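You operate a simulated robot arm through the tools that you are given. There is no shell and no other tool. Be economical: measure what you need, move in short steps, check, and stop when the job is done.

You are at the controls of a simulated two-armed robot. One attempt, no reset.

## Task
Hold the steel pot on the top of the breakfast counter steady with one hand and put the grey tag in it with the other.

It is judged by the outcome, as a careful person would: the job done as asked, and still so three seconds after it is handed in. It fails if anything else is knocked over, pushed out of place, dropped, spilled or broken.

## Robot
Two 7-joint arms with three-finger grippers on one trunk, on a base that drives. Base frame: it is fixed to the floor where the robot stands at the start and does not move with it; the origin is under the middle of the robot, x ahead of it, y to its left, z up; the surface under the hand at the start is at about z = 910. Readings come in mm, degrees, newtons and seconds.
The left shoulder is at the start at [70, 146, 1338], the right one opposite. With the tool pointing down near the work surface each hand reaches from about 100 to 660 mm from the robot's upright axis, wherever it stands, measured 20 degrees to its own side. Places, roughly: steel pot [-3250, -1250, 1000]. Payload 2.2 kg a hand.
Tool frame (each hand has its own): the origin (TCP) lies between the finger pads and is the grasp point; the fingertips stand 28 mm ahead of it; z points along the fingers, y is the line along which they close. The gripper opens to 102 mm. The gripper's body begins 71 mm behind the TCP.
Orientation is that of the tool frame in the base frame, as a unit quaternion [x, y, z, w]. With the fingers straight down and closing along the base's y, the tool's x points along the base's -x, its y along +y and its z along -z.

## Interface
- The arms move only by the tool servo_tool. It takes "left_rows", "right_rows" or both (then of equal length, played together; a hand with none holds still); each is a list of rows, each a list of 3 entries, a list of its own where there are three numbers: the shift along the base's x, y, z in units of 200 mm (1.0 is 200 mm), then the turn, a rotation vector about the base's x, y, z in units of 60 degrees (1.0 is 60 degrees), then the finger opening in mm, from 0 to 102. In form: [[[dx, dy, dz], [wx, wy, wz], gripper], ...]. A call has 1 to 8 rows; each row is the pose to reach, as a shift and turn from the pose commanded when the call began. A call with a number of a shift or a turn outside -1 to 1 is refused whole. Each row takes 0.2 s and may step no farther than 50 mm and 8.6 degrees from the row before; otherwise, or with a gripper value out of range, the whole call is refused. Where a pose cannot be reached the arm comes as near as it can. A force on the tool above 40 N (or 10 N above the force at the start of the call, whichever is more), or a blocked arm, ends the call early, and 0.2 s more pass. The fingers move at their own pace and stop on an object; they squeeze with about 22 N. The grip force told is the motor's: it shows also when the fingers shut on nothing. Time passes only in rows, and 0.2 s behind the last, so rows that repeat a pose let the fingers close. It gives the time, the measured TCP pose, the force on the tool (base axes), the opening and the grip force at its end, in the units of the frame above (readings bear some noise), with the torque about the TCP (base axes, N m) and any sound that the robot's microphone picked up.
- Cameras (640 x 400 px; columns grow to the right, rows downward): "scene" is now at [141.6, -17, 1587.2]; the picture's right is [-0.20, -0.98, 0.00], its down [-0.36, 0.07, -0.93] and it looks along [0.91, -0.19, -0.37] (base axes); focal length 228 px, centre (320, 200). "left" rides on the left gripper at [72, 38, -86] in its tool frame; the picture's right is [-0.46, 0.89, 0.00], its down [-0.60, -0.32, -0.73] and it looks along [-0.65, -0.34, 0.68] (tool axes); focal length 256 px, centre (320, 200). "right" rides on the right gripper at [69, 44, -86] in its tool frame; the picture's right is [-0.53, 0.85, 0.00], its down [-0.58, -0.36, -0.73] and it looks along [-0.62, -0.39, 0.68] (tool axes); focal length 256 px, centre (320, 200).
- capture(camera): a new picture of that camera. It takes no simulated time.
- lift_body(by): slides the trunk up (or, below 0, down) by that many mm; the arms and the scene camera ride with it, the base frame stays. It gives what a move gives, with no picture.
- base_move(legs): drives the robot by 1 to 6 legs, each [ahead, left, turn to the left] in mm, mm and degrees, along the robot's own axes; the way and the turn of a leg run together, so that a leg with both is an arc; at most 1500 mm and 180 degrees a leg. The arms and the cameras ride along, it lands a little off, and it stops where it bumps. It gives what a move gives.
- aim_head(pan, tilt): turns the head with the scene camera to pan (to the left, within 86 degrees either way) and tilt (down, from -29 to 69), counted from straight ahead of the robot. It gives what a move gives.
- locate(camera, pixels): for up to 12 pixels [column, row] of the newest picture of that camera ("zoom" is the newest enlarged one), the place [x, y, z] in the base frame of the surface seen there, good to about 2 mm. It takes no simulated time.
- enlarge(camera, box): a new picture of the part [left, top, right, bottom] of that camera's present view, enlarged. It takes no simulated time.
- finish_job(): hands the job in; it is judged then, once.

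Keep the steps short. Do not move on a guess: measure, check each grasp and each placing, and mend mistakes. In all there are 80 turns and 70 pictures (those below and enlarged ones count). Leave the grippers open and the arms clear of the work at the hand-in unless told otherwise, and finish with a single line.

The tools are called after "Emit:" by a JSON object that holds its "api" and its "payload". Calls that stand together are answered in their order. servo_tool: Moves the arms, as the interface text tells. Its arguments: {"type":"object","properties":{"left_rows":{"type":"array"},"right_rows":{"type":"array"}},"required":[]} The other tools are called the same way: lift_body (by) slides the trunk up or down; base_move (legs) drives the base; aim_head (pan, tilt) turns the head that bears the scene camera; capture (camera) takes a picture; locate (camera, pixels) gives the place of the surface under pixels of a picture; enlarge (camera, box) takes an enlarged picture of a part of a camera's view; finish_job () hands the job in.

At the start:

```text
time: 0.0
left_tool_pos: [279.5, 58.6, 1492.0]
left_tcp_rot: [0.0, 1.0, 0.0, 0.0]
left_wrist_force: [-0.4, -1.3, 0.2]
left_torque: [-0.01, 0.04, 0.04]
left_opening: 102.0
left_grip_force: 0.1
right_tool_pos: [373.9, -260.3, 1441.8]
right_tcp_rot: [0.0, 1.0, 0.001, 0.002]
right_wrist_force: [-0.1, 0.6, 0.3]
right_torque: [0.02, 0.02, 0.01]
right_opening: 102.0
right_grip_force: 0.1
trunk travel left (down, up): [-875.0, 65.0]
robot x, y, heading: [0.7, -3.5, 0.1]
head pan, tilt: [-11.5, 21.8]
```

scene: 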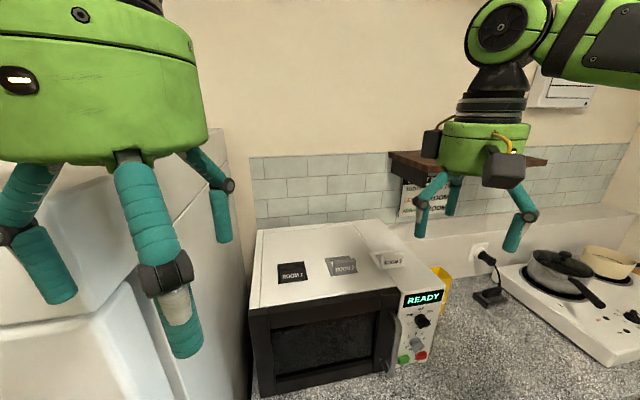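
right: 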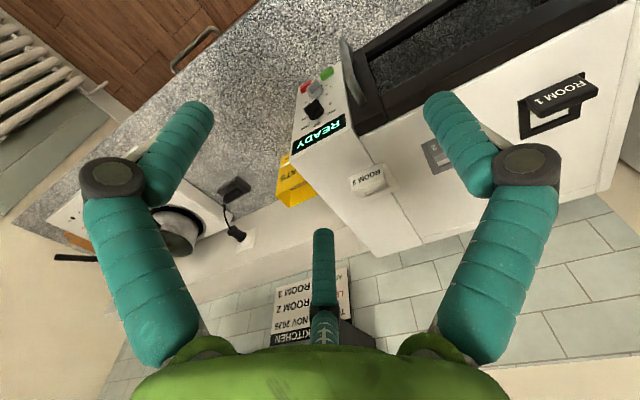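
left: 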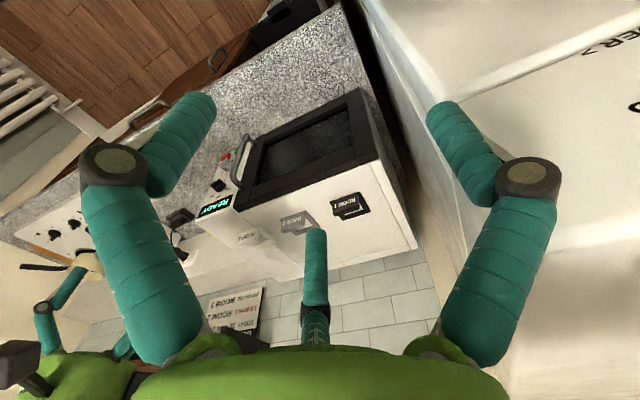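

I see three tags on top of the microwave (ROOM 1 dark, ROOM 2 grey, ROOM 3 light). I'll enlarge them and locate them.

Emit:
{"api": "enlarge", "payload": {"camera": "scene", "box": [250, 215, 450, 340]}}

Emit:
{"api": "locate", "payload": {"camera": "scene", "pixels": [[291, 271], [342, 267], [340, 258], [390, 261], [262, 235], [375, 222], [255, 308], [395, 285], [403, 165], [345, 271]]}}

```text
3.20 times, centred on (350, 278) of scene
```

zoom: 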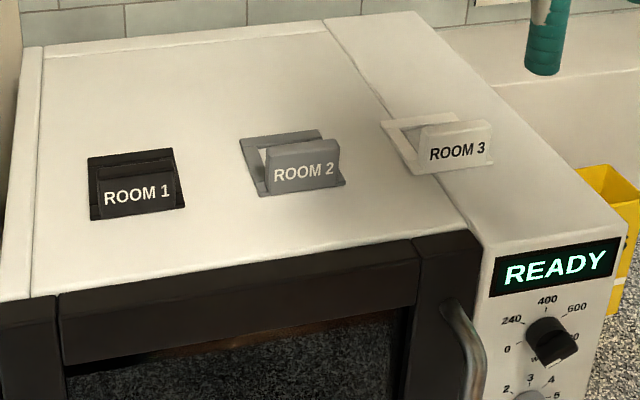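

```text
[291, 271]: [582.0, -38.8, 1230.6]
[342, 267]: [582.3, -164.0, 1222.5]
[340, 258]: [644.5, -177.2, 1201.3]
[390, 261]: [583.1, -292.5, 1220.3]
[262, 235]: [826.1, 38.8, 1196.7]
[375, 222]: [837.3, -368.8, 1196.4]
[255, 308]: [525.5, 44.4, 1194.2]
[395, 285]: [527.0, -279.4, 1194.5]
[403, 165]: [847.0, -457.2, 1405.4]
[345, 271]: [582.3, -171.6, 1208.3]
```

The grey tag is ROOM 2: a flat frame with an upright plate, facing me. I'll measure the plate and frame, and check the note on the wall too.

Emit:
{"api": "locate", "payload": {"camera": "zoom", "pixels": [[267, 147], [338, 142], [268, 188], [338, 178], [300, 150], [302, 146], [304, 142], [243, 141], [320, 132], [260, 195], [344, 184], [285, 138]]}}

Emit:
{"api": "enlarge", "payload": {"camera": "scene", "box": [380, 145, 480, 230]}}

Emit:
{"api": "enlarge", "payload": {"camera": "left", "box": [240, 160, 420, 280]}}

```text
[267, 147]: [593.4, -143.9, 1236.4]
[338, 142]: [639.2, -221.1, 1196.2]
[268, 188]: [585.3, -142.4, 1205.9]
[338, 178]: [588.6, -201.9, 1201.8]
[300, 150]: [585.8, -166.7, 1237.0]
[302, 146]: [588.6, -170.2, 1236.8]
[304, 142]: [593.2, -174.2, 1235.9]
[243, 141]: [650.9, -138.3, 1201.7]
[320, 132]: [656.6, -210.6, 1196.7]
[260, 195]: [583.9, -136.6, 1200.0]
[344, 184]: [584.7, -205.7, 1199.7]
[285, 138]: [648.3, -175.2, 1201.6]
```

```text
4.71 times, centred on (430, 188) of scene
```

zoom: 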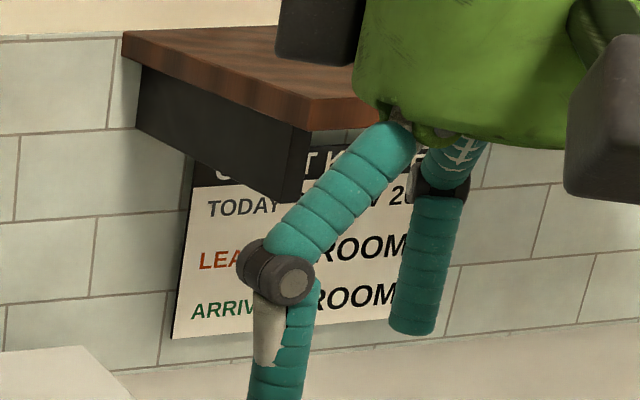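

```text
3.33 times, centred on (330, 220) of left
```

zoom: 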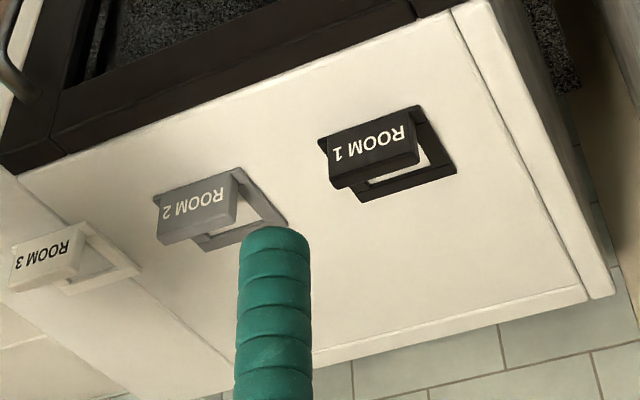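

The grey tag's upright plate spans about x 584–595, y −144…−201, with its top at z 1237. I'll pinch it front-to-back with the right hand. First I turn the right tool 60° about z at its present height and move it part of the way.

Emit:
{"api": "servo_tool", "payload": {"right_rows": [[[0.1, 0.04, 0], [0, 0, 0.14], 102], [[0.2, 0.08, 0], [0, 0, 0.28], 102], [[0.3, 0.12, 0], [0, 0, 0.42], 102], [[0.4, 0.16, 0], [0, 0, 0.56], 102], [[0.5, 0.2, 0], [0, 0, 0.7], 102], [[0.6, 0.25, 0], [0, 0, 0.84], 102], [[0.7, 0.3, 0], [0, 0, 0.98], 102]]}}

```text
time: 1.6
left_tool_pos: [280.3, 58.2, 1491.7]
left_tcp_rot: [-0.001, 1.0, 0.0, 0.0]
left_wrist_force: [-0.5, 0.2, 0.2]
left_torque: [-0.02, 0.0, 0.01]
left_opening: 102.0
left_grip_force: 0.1
right_tool_pos: [486.7, -219.3, 1420.8]
right_tcp_rot: [-0.491, 0.871, 0.0, 0.001]
right_wrist_force: [1.0, -0.4, 0.3]
right_torque: [0.03, 0.04, 0.0]
right_opening: 102.2
right_grip_force: 0.0
right hand out of reach, approached as far as the arm can: row 5, 6, 7
trunk travel left (down, up): [-875.0, 65.0]
robot x, y, heading: [0.6, 1.0, 0.1]
head pan, tilt: [-11.5, 21.8]
```

The arm is at its reach limit up here. I finish the turn and descend, where it reaches farther.

Emit:
{"api": "servo_tool", "payload": {"right_rows": [[[-0.05, 0, -0.15], [0, 0, 0.14], 102], [[-0.05, 0.0, -0.3], [0, 0, 0.28], 102], [[0, 0.05, -0.45], [0, 0, 0.42], 102], [[0.05, 0.08, -0.5], [0, 0, 0.52], 102]]}}

```text
time: 2.6
left_tool_pos: [281.7, 59.5, 1491.1]
left_tcp_rot: [0.001, 1.0, 0.0, 0.0]
left_wrist_force: [0.2, 0.5, -0.6]
left_torque: [-0.02, 0.0, 0.0]
left_opening: 101.9
left_grip_force: 0.1
right_tool_pos: [497.3, -200.5, 1320.1]
right_tcp_rot: [-0.707, 0.707, 0.0, 0.001]
right_wrist_force: [0.5, 0.7, 0.4]
right_torque: [0.01, 0.0, 0.01]
right_opening: 101.9
right_grip_force: 0.0
trunk travel left (down, up): [-875.0, 65.0]
robot x, y, heading: [0.5, 0.5, -0.1]
head pan, tilt: [-11.5, 21.8]
```

The right hand is at (497, −200, 1320) and turned 90°. Next I move it over the plate at (590, −172), with the fingertips still about 55 mm above its top.

Emit:
{"api": "servo_tool", "payload": {"right_rows": [[[0.2, 0.05, 0], [0, 0, 0], 102], [[0.4, 0.1, 0], [0, 0, 0], 80], [[0.465, 0.14, 0], [0, 0, 0], 70]]}}

Emit:
{"api": "capture", "payload": {"camera": "right"}}

Emit:
{"api": "capture", "payload": {"camera": "scene"}}

```text
time: 3.4
left_tool_pos: [276.5, 57.2, 1492.8]
left_tcp_rot: [0.001, 1.0, 0.0, 0.001]
left_wrist_force: [0.0, 1.1, -0.5]
left_torque: [-0.01, -0.02, 0.03]
left_opening: 101.9
left_grip_force: 0.1
right_tool_pos: [538.3, -206.8, 1307.5]
right_tcp_rot: [-0.707, 0.708, -0.001, 0.002]
right_wrist_force: [-0.3, -0.1, 1.3]
right_torque: [-0.03, -0.03, -0.01]
right_opening: 70.0
right_grip_force: 0.0
right hand out of reach, approached as far as the arm can: row 1, 2, 3
trunk travel left (down, up): [-875.0, 65.0]
robot x, y, heading: [-1.8, -2.1, -0.1]
head pan, tilt: [-11.5, 21.8]
```

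```text
63 pictures are left
```

right: 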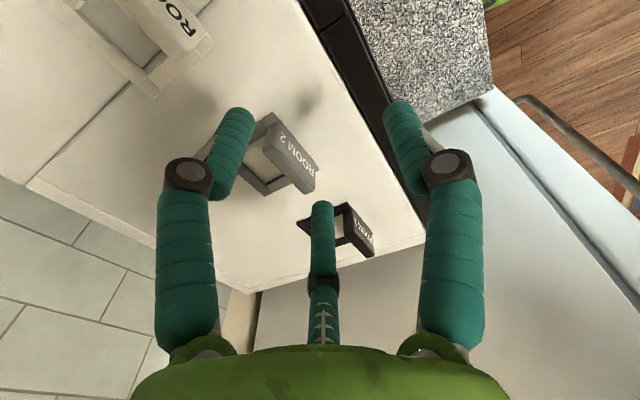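

```text
62 pictures are left
```

scene: 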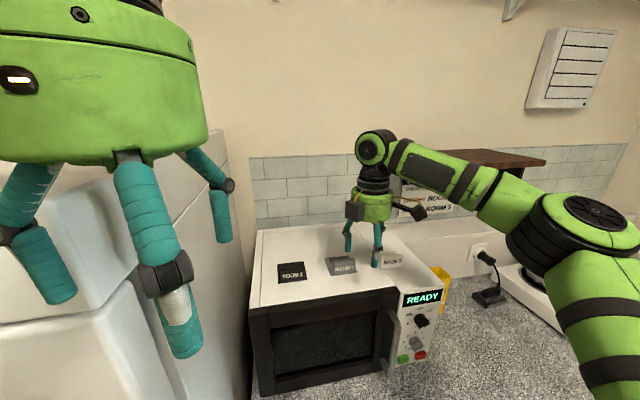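

The reach is about 50 mm short. I see what looks like a third finger, so I locate the finger parts. I also raise the trunk so the shoulder sits closer to wrist height, which gives more reach.

Emit:
{"api": "locate", "payload": {"camera": "right", "pixels": [[321, 206], [322, 270], [240, 113], [398, 108], [435, 200], [185, 220], [290, 140], [310, 180], [265, 185]]}}

Emit:
{"api": "lift_body", "payload": {"by": 60}}

```text
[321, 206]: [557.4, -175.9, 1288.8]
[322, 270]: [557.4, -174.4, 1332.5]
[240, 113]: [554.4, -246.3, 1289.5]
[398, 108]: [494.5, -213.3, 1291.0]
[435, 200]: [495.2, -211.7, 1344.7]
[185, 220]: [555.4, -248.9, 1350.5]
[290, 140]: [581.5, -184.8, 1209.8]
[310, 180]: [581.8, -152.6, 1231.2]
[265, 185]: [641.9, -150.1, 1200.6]
```

```text
time: 4.4
left_tool_pos: [281.6, 58.5, 1553.3]
left_tcp_rot: [0.001, 1.0, 0.0, -0.001]
left_wrist_force: [0.2, 0.1, -0.3]
left_torque: [0.0, 0.04, 0.01]
left_opening: 102.2
left_grip_force: 0.1
right_tool_pos: [540.8, -207.5, 1365.6]
right_tcp_rot: [-0.707, 0.707, 0.002, 0.001]
right_wrist_force: [0.0, 0.3, -0.5]
right_torque: [0.03, 0.03, 0.0]
right_opening: 70.0
right_grip_force: 0.1
trunk travel left (down, up): [-935.0, 5.0]
robot x, y, heading: [2.0, 4.2, -0.1]
head pan, tilt: [-11.5, 21.8]
```

The hand shows three prongs around the TCP; one sits on the −x side and two on the +x side, so pinching the plate along x still works. Now I descend and move forward to above the plate, opening wider.

Emit:
{"api": "servo_tool", "payload": {"right_rows": [[[0.0, 0.03, -0.2], [0, 0, 0], 90], [[0.1, 0.09, -0.35], [0, 0, 0], 90], [[0.24, 0.175, -0.4], [0, 0, 0], 90], [[0.24, 0.175, -0.4], [0, 0, 0], 90]]}}

Emit:
{"api": "capture", "payload": {"camera": "right"}}

```text
time: 5.4
left_tool_pos: [279.0, 57.9, 1552.9]
left_tcp_rot: [0.0, 1.0, 0.0, 0.0]
left_wrist_force: [-0.3, 0.8, -0.1]
left_torque: [0.01, -0.04, 0.0]
left_opening: 102.0
left_grip_force: 0.0
right_tool_pos: [550.0, -197.9, 1290.3]
right_tcp_rot: [-0.707, 0.708, 0.001, 0.003]
right_wrist_force: [-0.7, 0.2, -0.5]
right_torque: [0.03, 0.01, -0.04]
right_opening: 89.8
right_grip_force: 0.1
right hand out of reach, approached as far as the arm can: row 2, 3, 4
trunk travel left (down, up): [-935.0, 5.0]
robot x, y, heading: [1.6, -0.6, -0.0]
head pan, tilt: [-11.5, 21.8]
```

```text
61 pictures are left
```

right: 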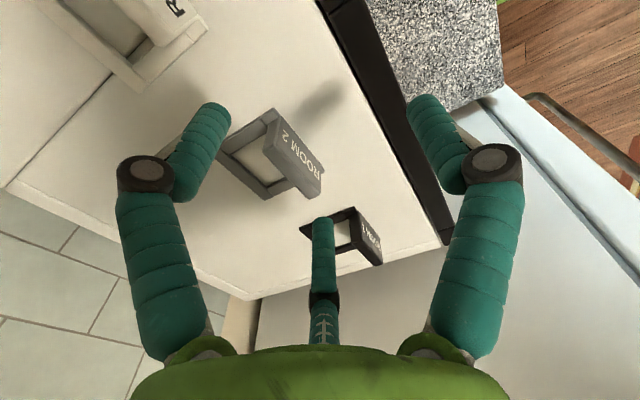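

I'm still about 40 mm short. I'll look down at the counter edge before creeping the base forward.

Emit:
{"api": "aim_head", "payload": {"pan": 0, "tilt": 60}}

Emit:
{"api": "capture", "payload": {"camera": "scene"}}

```text
time: 6.4
left_tool_pos: [280.0, 58.0, 1552.3]
left_tcp_rot: [0.0, 1.0, 0.0, 0.0]
left_wrist_force: [0.9, 0.6, 0.7]
left_torque: [-0.06, 0.01, 0.01]
left_opening: 102.1
left_grip_force: 0.0
right_tool_pos: [551.3, -198.6, 1288.9]
right_tcp_rot: [-0.706, 0.708, 0.001, 0.002]
right_wrist_force: [-0.7, 0.5, 0.5]
right_torque: [0.01, 0.01, -0.03]
right_opening: 90.1
right_grip_force: 0.0
trunk travel left (down, up): [-935.0, 5.0]
robot x, y, heading: [4.1, -0.5, -0.2]
head pan, tilt: [0.0, 60.0]
```

```text
60 pictures are left
```

scene: 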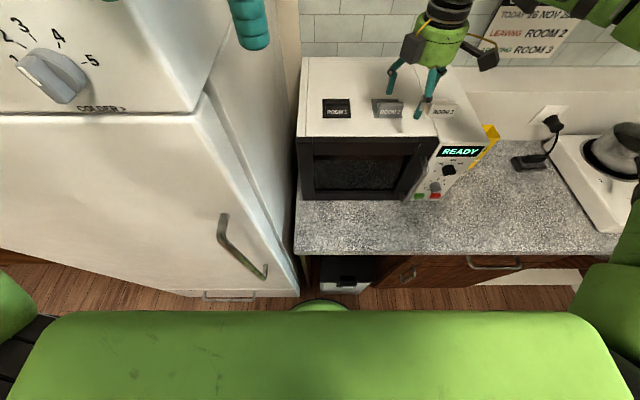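

Emit:
{"api": "locate", "payload": {"camera": "scene", "pixels": [[400, 253], [320, 303], [100, 280], [240, 255], [260, 272], [340, 287], [300, 306], [495, 266], [320, 320], [20, 245]]}}

```text
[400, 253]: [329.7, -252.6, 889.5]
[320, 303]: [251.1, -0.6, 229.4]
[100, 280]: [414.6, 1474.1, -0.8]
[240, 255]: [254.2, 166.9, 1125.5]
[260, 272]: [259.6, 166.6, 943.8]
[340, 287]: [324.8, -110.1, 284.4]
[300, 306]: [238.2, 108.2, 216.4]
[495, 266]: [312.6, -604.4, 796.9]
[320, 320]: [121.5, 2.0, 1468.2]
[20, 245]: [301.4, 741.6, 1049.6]
```

The base front is at x≈251 and the counter/cabinet front at ≈325, so 40 mm forward is safe. I draw the left hand back 50 mm first, away from the fridge, then drive 40 mm ahead.

Emit:
{"api": "servo_tool", "payload": {"left_rows": [[[-0.12, -0.05, 0], [0, 0, 0], 102], [[-0.25, -0.1, 0], [0, 0, 0], 102]]}}

Emit:
{"api": "base_move", "payload": {"legs": [[40, 0, 0]]}}

```text
time: 7.0
left_tool_pos: [229.8, 36.0, 1550.1]
left_tcp_rot: [-0.001, 1.0, 0.001, 0.0]
left_wrist_force: [0.0, 0.2, -0.1]
left_torque: [0.0, -0.04, 0.01]
left_opening: 101.8
left_grip_force: 0.1
right_tool_pos: [549.7, -199.5, 1289.0]
right_tcp_rot: [-0.707, 0.707, 0.001, 0.003]
right_wrist_force: [0.3, 0.1, 0.3]
right_torque: [-0.01, -0.04, 0.02]
right_opening: 90.3
right_grip_force: 0.0
trunk travel left (down, up): [-935.0, 5.0]
robot x, y, heading: [-0.7, -4.1, 0.1]
head pan, tilt: [0.0, 60.0]
```

```text
time: 8.1
left_tool_pos: [254.6, 39.7, 1550.2]
left_tcp_rot: [0.001, 1.0, 0.001, 0.0]
left_wrist_force: [0.3, -0.5, 0.4]
left_torque: [-0.01, 0.01, 0.01]
left_opening: 102.1
left_grip_force: 0.1
right_tool_pos: [574.8, -197.5, 1289.2]
right_tcp_rot: [-0.706, 0.708, 0.001, 0.002]
right_wrist_force: [-0.7, 0.7, 0.7]
right_torque: [0.01, 0.05, 0.02]
right_opening: 90.2
right_grip_force: 0.0
trunk travel left (down, up): [-935.0, 5.0]
robot x, y, heading: [25.8, -2.0, -0.1]
head pan, tilt: [0.0, 60.0]
stopped in leg 1: the robot was blocked; the commanded pose is now the measured one
```

The base stopped after 25 mm. The hand is now at x 575, so I try to reach over the plate while going slightly lower.

Emit:
{"api": "servo_tool", "payload": {"right_rows": [[[0.03, 0.06, -0.06], [0, 0, 0], 90], [[0.07, 0.127, -0.1], [0, 0, 0], 90], [[0.07, 0.127, -0.1], [0, 0, 0], 90]]}}

Emit:
{"api": "capture", "payload": {"camera": "right"}}

Emit:
{"api": "capture", "payload": {"camera": "scene"}}

```text
time: 8.8
left_tool_pos: [256.2, 38.5, 1549.6]
left_tcp_rot: [0.0, 1.0, -0.001, 0.0]
left_wrist_force: [0.1, -0.8, 0.6]
left_torque: [-0.01, 0.03, 0.01]
left_opening: 102.3
left_grip_force: 0.1
right_tool_pos: [569.0, -187.3, 1270.9]
right_tcp_rot: [-0.706, 0.708, 0.001, 0.002]
right_wrist_force: [0.9, 0.6, -0.2]
right_torque: [0.01, -0.01, 0.06]
right_opening: 90.0
right_grip_force: 0.1
right hand out of reach, approached as far as the arm can: row 1, 2, 3
trunk travel left (down, up): [-935.0, 5.0]
robot x, y, heading: [25.2, -1.7, -0.1]
head pan, tilt: [0.0, 60.0]
```

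```text
59 pictures are left
```

right: 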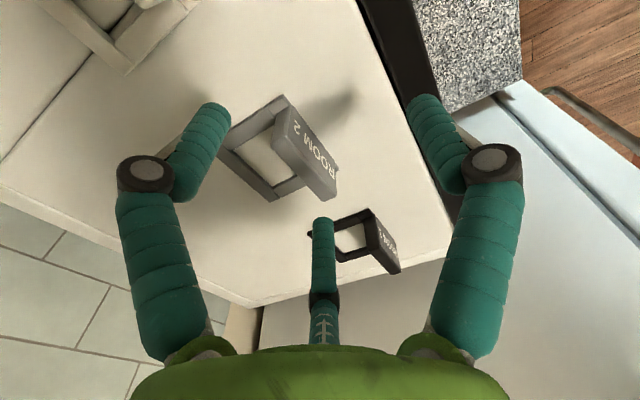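

```text
58 pictures are left
```

scene: 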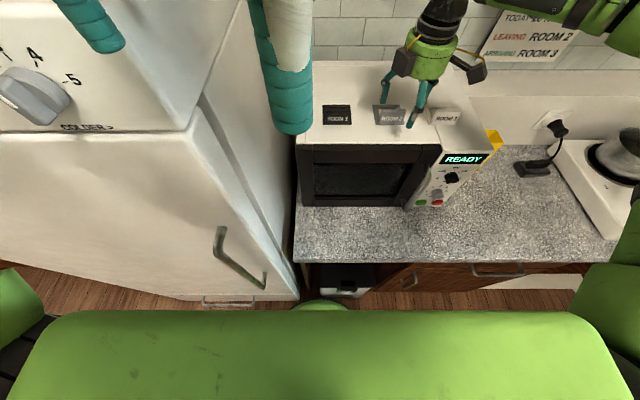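

The arm is at its limit 20 mm short. If I turn the base 15° to the left, the right shoulder swings forward by about 36 mm. First I raise the right hand 70 mm and pull it back so it swings clear above the tags.

Emit:
{"api": "servo_tool", "payload": {"right_rows": [[[0, 0, 0.2], [0, 0, 0], 90], [[-0.2, -0.05, 0.35], [0, 0, 0], 90], [[-0.4, -0.2, 0.4], [0, 0, 0], 90], [[-0.5, -0.4, 0.4], [0, 0, 0], 90]]}}

Emit:
{"api": "base_move", "payload": {"legs": [[0, 0, 15]]}}

```text
refused: row 2 steps farther than a row can; nothing moved
```

```text
time: 10.1
left_tool_pos: [237.8, 95.6, 1550.9]
left_tcp_rot: [-0.13, 0.991, 0.001, 0.0]
left_wrist_force: [0.3, -0.1, -0.6]
left_torque: [0.01, 0.0, 0.06]
left_opening: 102.1
left_grip_force: 0.0
right_tool_pos: [598.5, -43.0, 1272.1]
right_tcp_rot: [0.792, -0.61, -0.001, -0.004]
right_wrist_force: [0.3, 0.1, 1.1]
right_torque: [0.02, 0.02, 0.01]
right_opening: 90.2
right_grip_force: 0.0
trunk travel left (down, up): [-935.0, 5.0]
robot x, y, heading: [25.1, 2.5, 15.0]
head pan, tilt: [0.0, 60.0]
```

The arm move was refused because one step was too long, but the base still turned. The hand passed above the tags at z 1272 with no force. I raise the hand now and check that the tags haven't moved.

Emit:
{"api": "servo_tool", "payload": {"right_rows": [[[0, 0, 0.15], [0, 0, 0], 90], [[-0.1, -0.1, 0.2], [0, 0, -0.08], 90], [[-0.1, -0.3, 0.2], [0, 0, -0.16], 90], [[-0.1, -0.5, 0.2], [0, 0, -0.25], 90], [[-0.05, -0.64, 0.15], [0, 0, -0.25], 90]]}}

Emit:
{"api": "capture", "payload": {"camera": "scene"}}

Emit:
{"api": "capture", "payload": {"camera": "right"}}

```text
time: 11.3
left_tool_pos: [237.3, 95.1, 1551.1]
left_tcp_rot: [-0.131, 0.991, 0.0, 0.0]
left_wrist_force: [1.0, -0.3, -1.1]
left_torque: [0.01, -0.03, 0.02]
left_opening: 101.9
left_grip_force: 0.0
right_tool_pos: [587.9, -170.8, 1301.5]
right_tcp_rot: [-0.706, 0.708, 0.002, 0.004]
right_wrist_force: [0.7, -0.3, 0.4]
right_torque: [0.04, -0.02, 0.0]
right_opening: 89.8
right_grip_force: 0.1
trunk travel left (down, up): [-935.0, 5.0]
robot x, y, heading: [25.1, -0.5, 15.2]
head pan, tilt: [0.0, 60.0]
```

```text
57 pictures are left
```

scene: 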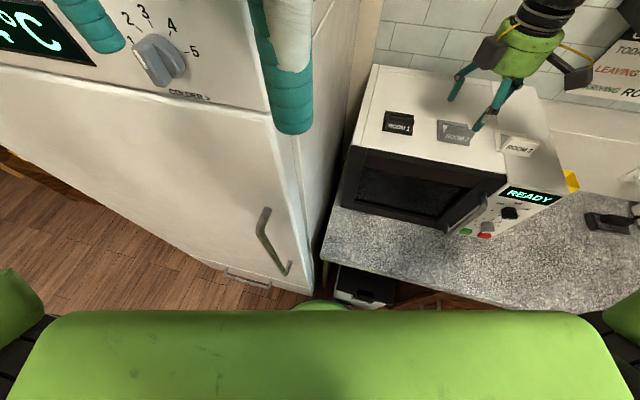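

```text
56 pictures are left
```

right: 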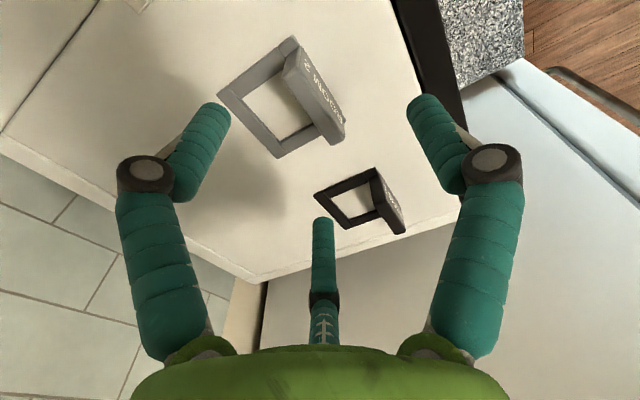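

Now it's reachable: the hand is at (588, −171, 1301). The tags are undisturbed. I remeasure the plate from the hand camera.

Emit:
{"api": "locate", "payload": {"camera": "right", "pixels": [[284, 70], [297, 50], [328, 140], [342, 140], [291, 68], [310, 110], [220, 95], [292, 40], [278, 155], [316, 85]]}}

Emit:
{"api": "enlarge", "payload": {"camera": "right", "box": [200, 20, 420, 160]}}

```text
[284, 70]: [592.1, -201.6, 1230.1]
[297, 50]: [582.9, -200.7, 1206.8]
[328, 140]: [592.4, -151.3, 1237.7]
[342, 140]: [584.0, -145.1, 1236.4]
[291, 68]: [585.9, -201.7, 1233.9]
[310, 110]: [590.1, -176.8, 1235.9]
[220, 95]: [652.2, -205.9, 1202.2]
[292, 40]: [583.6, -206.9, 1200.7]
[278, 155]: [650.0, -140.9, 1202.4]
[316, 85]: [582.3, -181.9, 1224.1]
```

```text
2.86 times, centred on (310, 90) of right
```

zoom: 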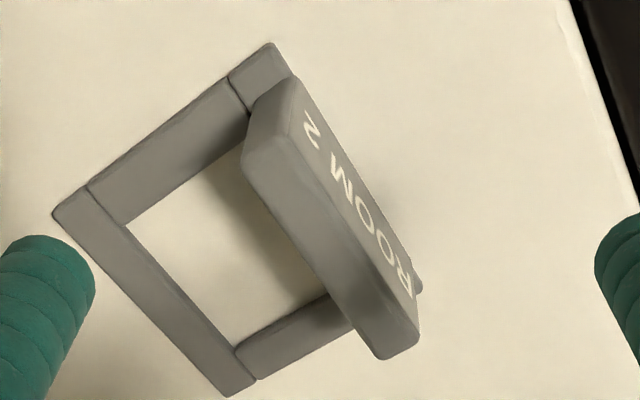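

The plate's centre is (588, −173) with its top at 1237. I narrow the opening to 70 and go down to z 1235, which puts the tips at 1207, above the frame bars at 1202.

Emit:
{"api": "servo_tool", "payload": {"right_rows": [[[0, -0.01, -0.12], [0, 0, 0], 70], [[0, -0.01, -0.24], [0, 0, 0], 70], [[0, -0.01, -0.333], [0, 0, 0], 70], [[0, -0.01, -0.333], [0, 0, 0], 70]]}}

Emit:
{"api": "capture", "payload": {"camera": "right"}}

```text
time: 12.3
left_tool_pos: [236.7, 97.0, 1551.1]
left_tcp_rot: [-0.132, 0.991, 0.0, 0.001]
left_wrist_force: [0.7, 0.3, 0.5]
left_torque: [0.0, 0.01, -0.01]
left_opening: 102.1
left_grip_force: 0.1
right_tool_pos: [585.8, -171.7, 1234.7]
right_tcp_rot: [-0.706, 0.709, 0.001, 0.004]
right_wrist_force: [0.3, 0.0, -0.7]
right_torque: [0.01, -0.02, -0.04]
right_opening: 69.8
right_grip_force: 0.0
trunk travel left (down, up): [-935.0, 5.0]
robot x, y, heading: [25.0, 0.5, 15.0]
head pan, tilt: [0.0, 60.0]
```

```text
54 pictures are left
```

right: 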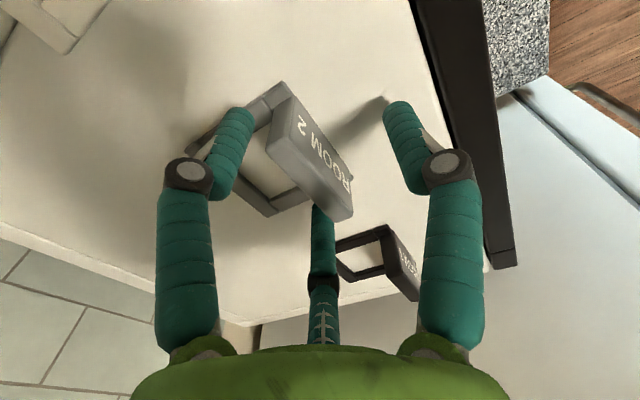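

The plate sits between the prongs, with the front one at (400,120) and the rear ones at (230,130) and (321,250). I close.

Emit:
{"api": "servo_tool", "payload": {"right_rows": [[[0, 0, 0], [0, 0, 0], 40], [[0, 0, 0], [0, 0, 0], 20], [[0, 0, 0], [0, 0, 0], 5], [[0, 0, 0], [0, 0, 0], 0], [[0, 0, 0], [0, 0, 0], 0]]}}

Emit:
{"api": "capture", "payload": {"camera": "right"}}

```text
time: 13.5
left_tool_pos: [236.3, 95.4, 1551.3]
left_tcp_rot: [-0.131, 0.991, 0.0, 0.001]
left_wrist_force: [0.1, -0.3, 0.2]
left_torque: [0.0, -0.01, -0.02]
left_opening: 102.0
left_grip_force: 0.0
right_tool_pos: [586.5, -172.9, 1233.0]
right_tcp_rot: [-0.706, 0.708, 0.002, 0.003]
right_wrist_force: [-1.2, 0.5, 0.6]
right_torque: [-0.04, 0.04, 0.0]
right_opening: 19.7
right_grip_force: 22.0
trunk travel left (down, up): [-935.0, 5.0]
robot x, y, heading: [23.2, -0.5, 15.0]
head pan, tilt: [0.0, 60.0]
```

```text
53 pictures are left
```

right: 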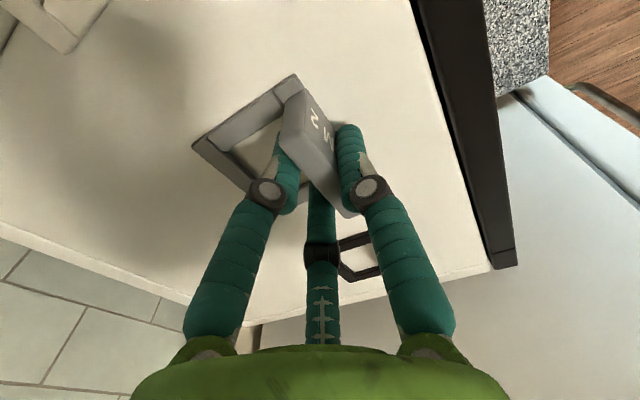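

The tag is gripped (22 N, opening 19.7). I lift it 90 mm slowly and check.

Emit:
{"api": "servo_tool", "payload": {"right_rows": [[[0, 0, 0.05], [0, 0, 0], 0], [[0, 0, 0.15], [0, 0, 0], 0], [[0, 0, 0.3], [0, 0, 0], 0], [[-0.05, 0, 0.45], [0, 0, 0], 0], [[-0.15, 0, 0.5], [0, 0, 0], 0]]}}

Emit:
{"api": "capture", "payload": {"camera": "right"}}

```text
time: 14.7
left_tool_pos: [234.9, 96.0, 1550.9]
left_tcp_rot: [-0.13, 0.991, 0.0, 0.001]
left_wrist_force: [-0.6, 0.5, 0.3]
left_torque: [-0.03, -0.04, -0.01]
left_opening: 102.0
left_grip_force: 0.0
right_tool_pos: [554.3, -171.1, 1335.7]
right_tcp_rot: [-0.706, 0.708, 0.001, 0.003]
right_wrist_force: [-0.5, -0.3, 0.1]
right_torque: [0.03, -0.01, -0.01]
right_opening: 19.6
right_grip_force: 21.8
trunk travel left (down, up): [-935.0, 5.0]
robot x, y, heading: [22.4, -4.4, 15.0]
head pan, tilt: [0.0, 60.0]
```

```text
52 pictures are left
```

right: 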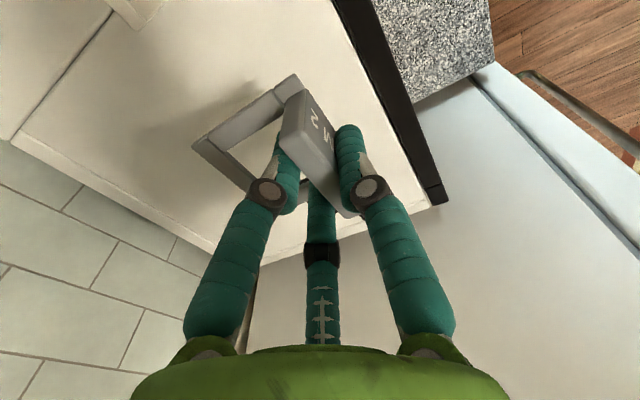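

The tag is held firmly. I draw the right hand back toward the body, then turn the head to look around for the way to the breakfast counter.

Emit:
{"api": "servo_tool", "payload": {"right_rows": [[[-0.2, 0, 0.1], [0, 0, 0], 0], [[-0.42, -0.05, 0.15], [0, 0, 0], 0], [[-0.64, -0.1, 0.15], [0, 0, 0], 0], [[-0.86, -0.15, 0.15], [0, 0, 0], 0], [[-1.0, -0.25, 0.15], [0, 0, 0], 0]]}}

Emit:
{"api": "aim_head", "payload": {"pan": -86, "tilt": 20}}

Emit:
{"api": "capture", "payload": {"camera": "scene"}}

Emit:
{"api": "aim_head", "payload": {"pan": 86, "tilt": 20}}

Emit:
{"api": "capture", "payload": {"camera": "scene"}}

```text
time: 15.9
left_tool_pos: [234.5, 95.1, 1551.6]
left_tcp_rot: [-0.131, 0.991, 0.0, 0.001]
left_wrist_force: [-0.4, 0.5, 0.9]
left_torque: [-0.01, -0.02, -0.01]
left_opening: 102.1
left_grip_force: 0.0
right_tool_pos: [355.6, -222.0, 1364.3]
right_tcp_rot: [-0.707, 0.707, 0.001, 0.004]
right_wrist_force: [0.6, -0.1, -0.6]
right_torque: [0.02, -0.04, -0.02]
right_opening: 19.8
right_grip_force: 21.6
trunk travel left (down, up): [-935.0, 5.0]
robot x, y, heading: [19.7, -0.9, 15.3]
head pan, tilt: [0.0, 60.0]
```

```text
time: 17.5
left_tool_pos: [239.1, 95.7, 1554.7]
left_tcp_rot: [-0.138, 0.99, -0.01, -0.004]
left_wrist_force: [71.9, -19.0, 103.2]
left_torque: [2.96, 17.83, 1.08]
left_opening: 101.9
left_grip_force: 0.0
right_tool_pos: [358.8, -219.5, 1364.3]
right_tcp_rot: [-0.705, 0.709, 0.0, 0.003]
right_wrist_force: [-0.5, 0.1, -0.6]
right_torque: [0.02, 0.02, 0.01]
right_opening: 19.6
right_grip_force: 21.8
trunk travel left (down, up): [-935.0, 5.0]
robot x, y, heading: [25.5, -2.2, 15.1]
head pan, tilt: [-85.9, 20.0]
```

```text
51 pictures are left
```

scene: 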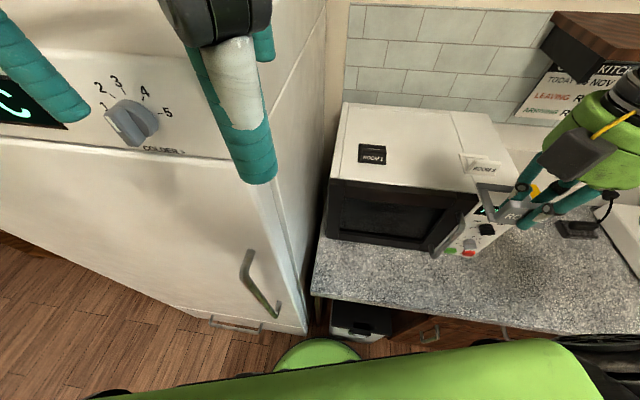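

```text
time: 20.1
left_tool_pos: [234.8, 99.5, 1551.7]
left_tcp_rot: [-0.122, 0.993, 0.002, 0.0]
left_wrist_force: [-38.2, 57.1, -10.3]
left_torque: [-6.37, -5.07, -4.74]
left_opening: 101.9
left_grip_force: 0.0
right_tool_pos: [357.8, -220.0, 1364.1]
right_tcp_rot: [-0.706, 0.709, 0.0, 0.003]
right_wrist_force: [0.2, 0.1, -0.3]
right_torque: [0.02, -0.01, -0.02]
right_opening: 19.4
right_grip_force: 21.7
trunk travel left (down, up): [-935.0, 5.0]
robot x, y, heading: [22.9, -0.3, 14.8]
head pan, tilt: [85.9, 20.0]
```

```text
50 pictures are left
```

scene: 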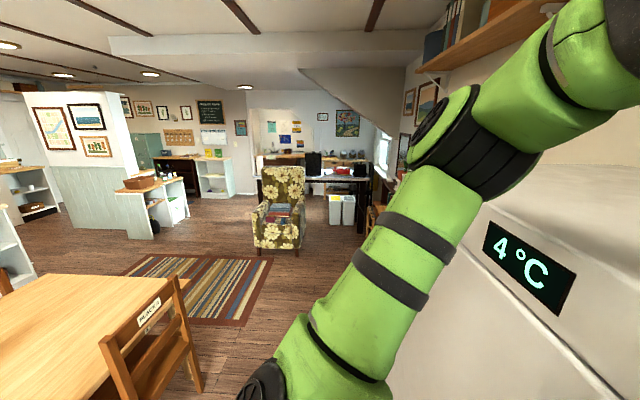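

The head bumped against the raised left hand (force on the left wrist). I lower the left hand away from the head at once.

Emit:
{"api": "servo_tool", "payload": {"left_rows": [[[0.05, 0, -0.1], [0, 0, 0], 102], [[0.1, -0.05, -0.3], [0, 0, 0], 102], [[0.15, -0.1, -0.5], [0, 0, 0], 102], [[0.15, -0.1, -0.7], [0, 0, 0], 102], [[0.15, -0.1, -0.9], [0, 0, 0], 102]]}}

Emit:
{"api": "aim_head", "payload": {"pan": -86, "tilt": 20}}

Emit:
{"api": "capture", "payload": {"camera": "scene"}}

```text
time: 21.0
left_tool_pos: [266.0, 74.6, 1451.2]
left_tcp_rot: [-0.133, 0.991, -0.008, 0.018]
left_wrist_force: [-3.3, -3.4, 16.4]
left_torque: [1.12, -0.79, 0.01]
left_opening: 102.0
left_grip_force: 0.0
right_tool_pos: [356.6, -221.9, 1362.2]
right_tcp_rot: [-0.706, 0.708, 0.001, 0.004]
right_wrist_force: [0.7, 0.6, -0.8]
right_torque: [0.0, -0.01, -0.02]
right_opening: 19.5
right_grip_force: 21.5
trunk travel left (down, up): [-935.0, 5.0]
robot x, y, heading: [26.0, 0.5, 15.1]
head pan, tilt: [85.9, 20.0]
stopped in row 4 (left hand): the force on the tool passed its limit at 126 N (the readings are from after the stop); the commanded pose is now the measured one
```

```text
time: 23.6
left_tool_pos: [265.8, 75.2, 1451.5]
left_tcp_rot: [-0.134, 0.991, -0.008, 0.018]
left_wrist_force: [5.3, -0.2, 46.5]
left_torque: [2.37, -1.16, -0.27]
left_opening: 102.0
left_grip_force: 0.0
right_tool_pos: [356.1, -221.6, 1364.4]
right_tcp_rot: [-0.705, 0.709, 0.001, 0.004]
right_wrist_force: [-0.1, 0.8, -0.6]
right_torque: [0.0, 0.01, -0.03]
right_opening: 19.8
right_grip_force: 22.3
trunk travel left (down, up): [-935.0, 5.0]
robot x, y, heading: [20.6, -0.9, 14.9]
head pan, tilt: [-85.9, 20.0]
```

```text
49 pictures are left
```

scene: 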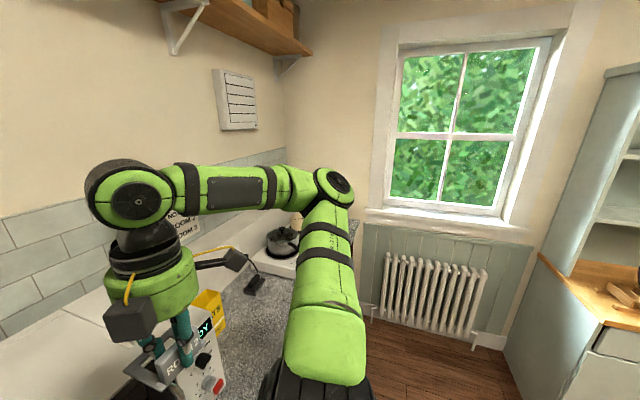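

The left hand met resistance at z 1451. I look through the left camera and at the front with the head to see what it touches.

Emit:
{"api": "capture", "payload": {"camera": "left"}}

Emit:
{"api": "aim_head", "payload": {"pan": 10, "tilt": 45}}

Emit:
{"api": "capture", "payload": {"camera": "scene"}}

```text
48 pictures are left
```

left: 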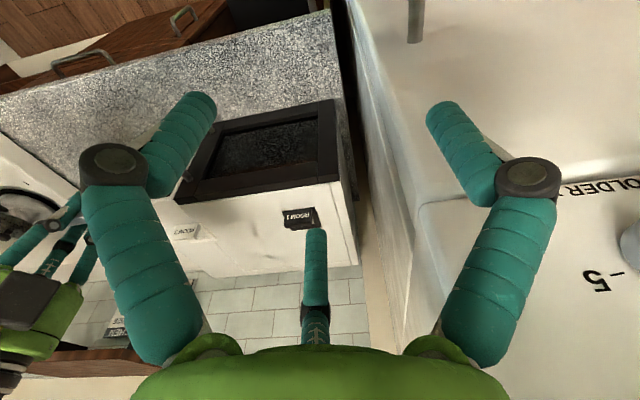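

```text
time: 25.4
left_tool_pos: [266.7, 73.8, 1451.9]
left_tcp_rot: [-0.134, 0.991, -0.008, 0.019]
left_wrist_force: [4.9, -0.6, 46.3]
left_torque: [2.35, -1.19, -0.25]
left_opening: 102.0
left_grip_force: 0.0
right_tool_pos: [356.8, -220.8, 1364.6]
right_tcp_rot: [-0.706, 0.709, 0.001, 0.005]
right_wrist_force: [0.0, -0.1, -0.5]
right_torque: [0.01, -0.01, -0.03]
right_opening: 19.8
right_grip_force: 22.4
trunk travel left (down, up): [-935.0, 5.0]
robot x, y, heading: [28.2, -1.4, 15.0]
head pan, tilt: [10.0, 45.0]
```

```text
47 pictures are left
```

scene: 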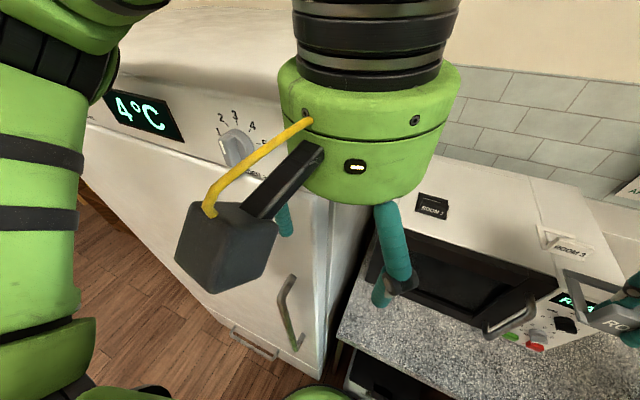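

Emit:
{"api": "locate", "payload": {"camera": "scene", "pixels": [[110, 90], [60, 60], [150, 5], [200, 60], [150, 60], [100, 125], [370, 150], [225, 250], [40, 200], [60, 20], [280, 70]]}}

```text
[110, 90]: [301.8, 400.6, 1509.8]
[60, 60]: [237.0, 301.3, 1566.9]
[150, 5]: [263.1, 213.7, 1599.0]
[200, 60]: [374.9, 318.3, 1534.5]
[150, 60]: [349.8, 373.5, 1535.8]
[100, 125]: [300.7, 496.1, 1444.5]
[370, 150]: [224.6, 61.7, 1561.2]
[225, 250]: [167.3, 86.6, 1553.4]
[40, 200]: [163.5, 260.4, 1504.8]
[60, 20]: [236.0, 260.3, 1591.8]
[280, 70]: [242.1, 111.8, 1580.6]
```

The left elbow (about x 237–290, y 280, z 1567) is resting on the fridge's top edge (z 1535, front x 301). I lift the left hand 50 mm to release it.

Emit:
{"api": "servo_tool", "payload": {"left_rows": [[[-0.02, 0, 0.1], [0, 0, 0], 102], [[-0.08, 0, 0.25], [0, 0, 0], 102], [[-0.08, 0, 0.25], [0, 0, 0], 102]]}}

```text
time: 26.2
left_tool_pos: [251.1, 75.7, 1497.5]
left_tcp_rot: [-0.134, 0.991, -0.007, 0.015]
left_wrist_force: [0.0, -0.3, -0.8]
left_torque: [0.03, 0.0, 0.0]
left_opening: 102.0
left_grip_force: 0.0
right_tool_pos: [357.3, -220.3, 1364.7]
right_tcp_rot: [-0.706, 0.708, 0.001, 0.003]
right_wrist_force: [-0.8, 0.2, -0.6]
right_torque: [-0.02, 0.05, 0.03]
right_opening: 19.7
right_grip_force: 22.7
trunk travel left (down, up): [-935.0, 5.0]
robot x, y, heading: [28.4, -2.0, 14.9]
head pan, tilt: [10.0, 45.0]
```

The left arm is free with zero force. I back away 200 mm from the appliances; the chair I saw was well off to the rear left.

Emit:
{"api": "base_move", "payload": {"legs": [[-200, 0, 0]]}}

```text
time: 27.8
left_tool_pos: [67.4, 26.9, 1498.7]
left_tcp_rot: [-0.132, 0.991, -0.007, 0.013]
left_wrist_force: [0.2, 0.0, -0.2]
left_torque: [-0.05, 0.04, 0.0]
left_opening: 102.2
left_grip_force: 0.0
right_tool_pos: [170.6, -270.0, 1362.1]
right_tcp_rot: [-0.705, 0.709, 0.001, 0.001]
right_wrist_force: [1.1, -0.2, -0.5]
right_torque: [-0.04, 0.09, -0.01]
right_opening: 19.6
right_grip_force: 21.9
trunk travel left (down, up): [-935.0, 5.0]
robot x, y, heading: [-167.7, -52.2, 14.9]
head pan, tilt: [10.0, 45.0]
```

Clear. Now I lower the left hand away from the head, then look to both sides.

Emit:
{"api": "servo_tool", "payload": {"left_rows": [[[0.1, 0.1, -0.15], [0, 0, 0], 102], [[0.2, 0.2, -0.3], [0, 0, 0], 102], [[0.25, 0.3, -0.45], [0, 0, 0], 102], [[0.25, 0.35, -0.65], [0, 0, 0], 102]]}}

Emit:
{"api": "aim_head", "payload": {"pan": 86, "tilt": 30}}

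Emit:
{"api": "capture", "payload": {"camera": "scene"}}

```text
time: 28.8
left_tool_pos: [110.0, 95.4, 1366.8]
left_tcp_rot: [-0.132, 0.991, -0.008, 0.016]
left_wrist_force: [0.1, 0.5, -0.2]
left_torque: [-0.01, -0.01, -0.01]
left_opening: 101.8
left_grip_force: 0.1
right_tool_pos: [164.4, -271.6, 1363.8]
right_tcp_rot: [-0.705, 0.709, 0.0, 0.003]
right_wrist_force: [-0.2, -0.8, -0.8]
right_torque: [-0.01, -0.02, -0.03]
right_opening: 19.6
right_grip_force: 21.9
trunk travel left (down, up): [-935.0, 5.0]
robot x, y, heading: [-170.6, -52.1, 14.8]
head pan, tilt: [10.0, 45.0]
```

```text
time: 30.2
left_tool_pos: [111.2, 94.9, 1367.8]
left_tcp_rot: [-0.132, 0.991, -0.006, 0.015]
left_wrist_force: [-0.2, 0.3, -0.5]
left_torque: [0.03, 0.03, -0.01]
left_opening: 102.1
left_grip_force: 0.1
right_tool_pos: [165.8, -270.8, 1363.9]
right_tcp_rot: [-0.705, 0.709, 0.001, 0.003]
right_wrist_force: [-0.1, -0.1, -0.5]
right_torque: [-0.02, 0.0, -0.03]
right_opening: 19.9
right_grip_force: 22.3
trunk travel left (down, up): [-935.0, 5.0]
robot x, y, heading: [-166.0, -51.9, 14.9]
head pan, tilt: [85.9, 30.0]
```

```text
46 pictures are left
```

scene: 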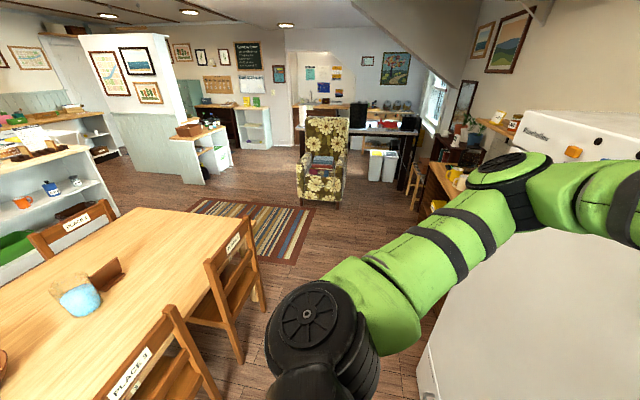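

Emit:
{"api": "locate", "payload": {"camera": "scene", "pixels": [[175, 310], [240, 225], [240, 360], [135, 208], [210, 390], [40, 160], [8, 125], [70, 140], [180, 330], [260, 320], [5, 380], [330, 250]]}}

Emit:
{"api": "aim_head", "payload": {"pan": -86, "tilt": 30}}

Emit:
{"api": "capture", "payload": {"camera": "scene"}}

```text
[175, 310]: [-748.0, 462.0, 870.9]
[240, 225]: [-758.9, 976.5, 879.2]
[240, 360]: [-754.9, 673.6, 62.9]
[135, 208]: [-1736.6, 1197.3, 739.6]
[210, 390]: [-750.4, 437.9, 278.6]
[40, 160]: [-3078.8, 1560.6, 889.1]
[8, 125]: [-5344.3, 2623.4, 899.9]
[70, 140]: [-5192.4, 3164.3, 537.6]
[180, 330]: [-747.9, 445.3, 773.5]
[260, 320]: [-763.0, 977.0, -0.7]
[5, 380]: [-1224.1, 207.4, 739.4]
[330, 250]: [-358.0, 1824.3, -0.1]
```

```text
time: 32.8
left_tool_pos: [111.6, 95.0, 1367.5]
left_tcp_rot: [-0.133, 0.991, -0.006, 0.017]
left_wrist_force: [0.8, -1.1, -0.2]
left_torque: [0.01, -0.03, 0.02]
left_opening: 102.0
left_grip_force: 0.0
right_tool_pos: [165.5, -271.8, 1363.1]
right_tcp_rot: [-0.705, 0.709, 0.0, 0.003]
right_wrist_force: [0.1, 0.2, -1.1]
right_torque: [-0.01, 0.0, 0.04]
right_opening: 19.7
right_grip_force: 22.4
trunk travel left (down, up): [-935.0, 5.0]
robot x, y, heading: [-168.5, -50.6, 14.8]
head pan, tilt: [-85.9, 30.0]
```

```text
45 pictures are left
```

scene: 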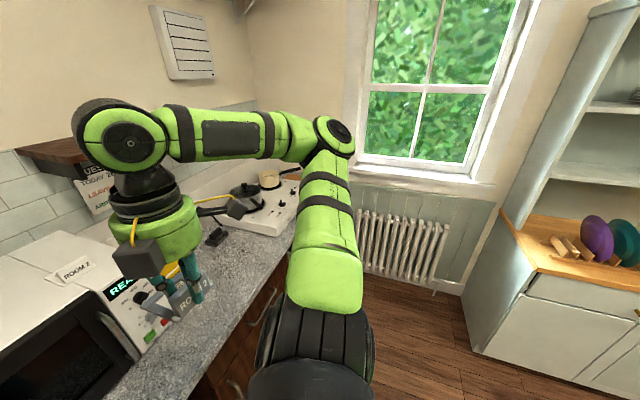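

The table and chairs lie at x < −740 on the left side. I back up 90 mm more and turn right in place by 100° so that the head can look toward −x.

Emit:
{"api": "base_move", "payload": {"legs": [[-90, 0, 0], [0, 0, -105]]}}

Emit:
{"api": "aim_head", "payload": {"pan": -80, "tilt": 30}}

Emit:
{"api": "capture", "payload": {"camera": "scene"}}

```text
time: 38.4
left_tool_pos: [-186.8, -380.8, 1367.0]
left_tcp_rot: [0.71, 0.704, -0.018, 0.003]
left_wrist_force: [0.5, -1.0, 0.3]
left_torque: [-0.01, 0.04, -0.01]
left_opening: 101.8
left_grip_force: 0.1
right_tool_pos: [-555.7, -334.7, 1363.5]
right_tcp_rot: [0.14, 0.99, -0.001, 0.002]
right_wrist_force: [1.1, 0.9, 0.2]
right_torque: [-0.01, 0.01, 0.03]
right_opening: 19.4
right_grip_force: 21.8
trunk travel left (down, up): [-935.0, 5.0]
robot x, y, heading: [-254.7, -75.3, -90.9]
head pan, tilt: [-85.9, 30.0]
```

```text
time: 39.0
left_tool_pos: [-187.1, -381.9, 1367.4]
left_tcp_rot: [0.71, 0.704, -0.017, 0.003]
left_wrist_force: [-1.2, -0.2, -0.8]
left_torque: [0.01, 0.01, 0.02]
left_opening: 101.7
left_grip_force: 0.0
right_tool_pos: [-555.4, -335.2, 1364.8]
right_tcp_rot: [0.139, 0.99, -0.002, 0.002]
right_wrist_force: [-0.8, 0.1, -0.3]
right_torque: [0.0, 0.02, 0.0]
right_opening: 19.4
right_grip_force: 22.2
trunk travel left (down, up): [-935.0, 5.0]
robot x, y, heading: [-255.6, -74.8, -90.9]
head pan, tilt: [-80.0, 30.0]
```

```text
44 pictures are left
```

scene: 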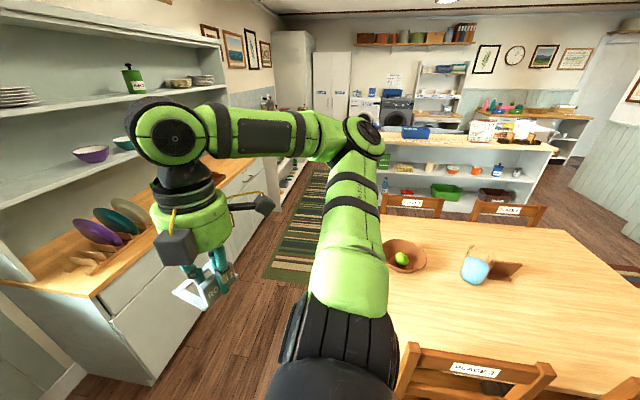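

Emit:
{"api": "locate", "payload": {"camera": "scene", "pixels": [[392, 145], [550, 150], [390, 205], [300, 165], [265, 104], [150, 375], [255, 185], [275, 270], [405, 345], [390, 245], [440, 195], [290, 108]]}}

Emit:
{"api": "enlarge", "payload": {"camera": "scene", "box": [230, 80, 400, 190]}}

```text
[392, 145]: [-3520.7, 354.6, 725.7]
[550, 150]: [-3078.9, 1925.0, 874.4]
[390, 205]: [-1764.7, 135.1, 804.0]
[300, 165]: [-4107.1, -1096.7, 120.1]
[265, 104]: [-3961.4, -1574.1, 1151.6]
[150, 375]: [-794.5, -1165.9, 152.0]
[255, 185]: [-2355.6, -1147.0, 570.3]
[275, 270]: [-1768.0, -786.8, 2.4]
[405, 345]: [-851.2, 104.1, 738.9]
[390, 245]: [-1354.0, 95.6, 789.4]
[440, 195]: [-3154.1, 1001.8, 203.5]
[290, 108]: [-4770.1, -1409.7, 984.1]
```

```text
3.64 times, centred on (315, 135) of scene
```

zoom: 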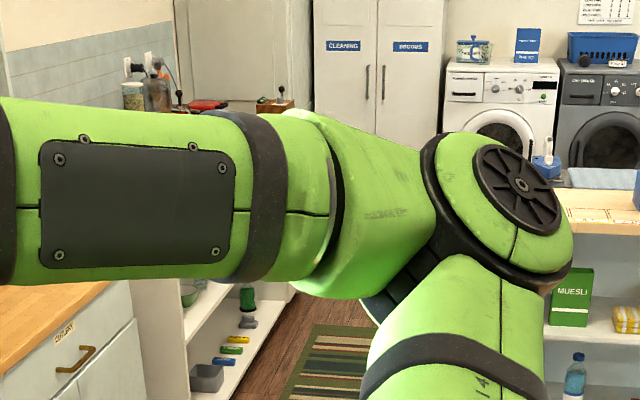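

The corridor runs along −x between the dresser front (y ≈ −1150) and the table (y > 100). I drive 350 ahead, staying faced to −y, then 1300 to the right (−x), and look again.

Emit:
{"api": "base_move", "payload": {"legs": [[350, 0, 0.9], [0, -1300, 0]]}}

Emit:
{"api": "aim_head", "payload": {"pan": -55, "tilt": 25}}

Emit:
{"api": "capture", "payload": {"camera": "scene"}}

```text
time: 47.4
left_tool_pos: [-1472.3, -736.1, 1367.7]
left_tcp_rot: [0.7, 0.714, -0.017, 0.004]
left_wrist_force: [-0.7, 0.5, 0.0]
left_torque: [0.0, 0.03, 0.0]
left_opening: 102.0
left_grip_force: 0.0
right_tool_pos: [-1840.1, -699.3, 1363.5]
right_tcp_rot: [0.125, 0.992, -0.002, 0.002]
right_wrist_force: [0.8, -0.2, -0.8]
right_torque: [-0.02, 0.01, -0.01]
right_opening: 19.7
right_grip_force: 22.2
trunk travel left (down, up): [-935.0, 5.0]
robot x, y, heading: [-1548.7, -431.5, -89.2]
head pan, tilt: [-80.0, 30.0]
```

```text
time: 48.3
left_tool_pos: [-1473.4, -735.7, 1368.6]
left_tcp_rot: [0.7, 0.714, -0.017, 0.005]
left_wrist_force: [0.5, -0.1, -0.3]
left_torque: [0.02, 0.01, -0.02]
left_opening: 101.8
left_grip_force: 0.0
right_tool_pos: [-1841.1, -700.0, 1363.9]
right_tcp_rot: [0.126, 0.992, -0.002, 0.002]
right_wrist_force: [0.4, -0.3, 0.0]
right_torque: [0.0, -0.01, 0.04]
right_opening: 19.6
right_grip_force: 22.1
trunk travel left (down, up): [-935.0, 5.0]
robot x, y, heading: [-1542.9, -431.5, -89.2]
head pan, tilt: [-55.0, 25.0]
```

```text
42 pictures are left
```

scene: 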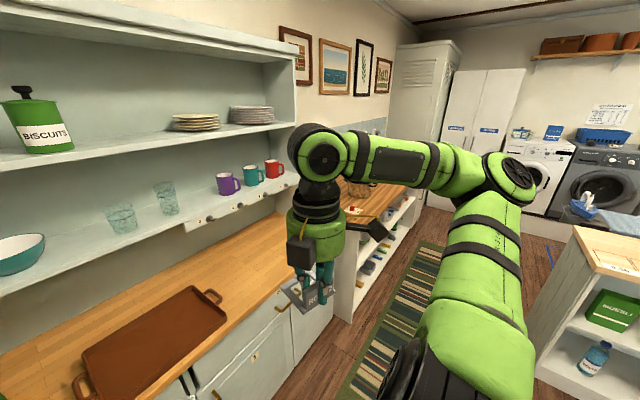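

Emit:
{"api": "locate", "payload": {"camera": "scene", "pixels": [[380, 212], [350, 300], [345, 205], [400, 190], [600, 250], [525, 350], [380, 260], [265, 80], [290, 300], [410, 330]]}}

Emit:
{"api": "enlarge", "payload": {"camera": "scene", "box": [300, 150, 460, 260]}}

```text
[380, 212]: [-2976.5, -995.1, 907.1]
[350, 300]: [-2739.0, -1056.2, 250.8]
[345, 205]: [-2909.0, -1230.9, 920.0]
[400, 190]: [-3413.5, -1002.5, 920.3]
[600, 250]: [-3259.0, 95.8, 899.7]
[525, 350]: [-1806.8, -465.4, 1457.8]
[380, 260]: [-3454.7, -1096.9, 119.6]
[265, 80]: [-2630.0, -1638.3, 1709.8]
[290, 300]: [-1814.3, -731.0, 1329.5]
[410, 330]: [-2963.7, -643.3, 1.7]
```

```text
3.64 times, centred on (380, 205) of scene
```

zoom: 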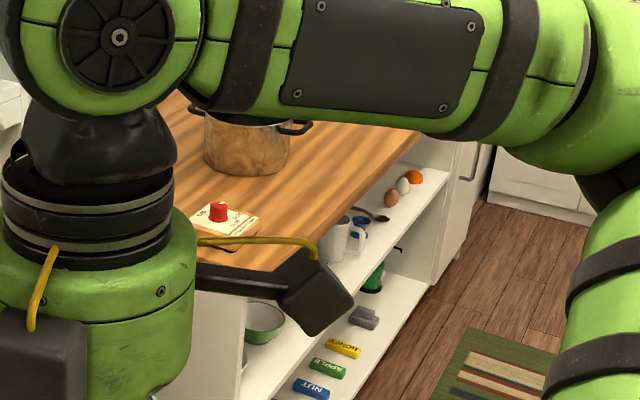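

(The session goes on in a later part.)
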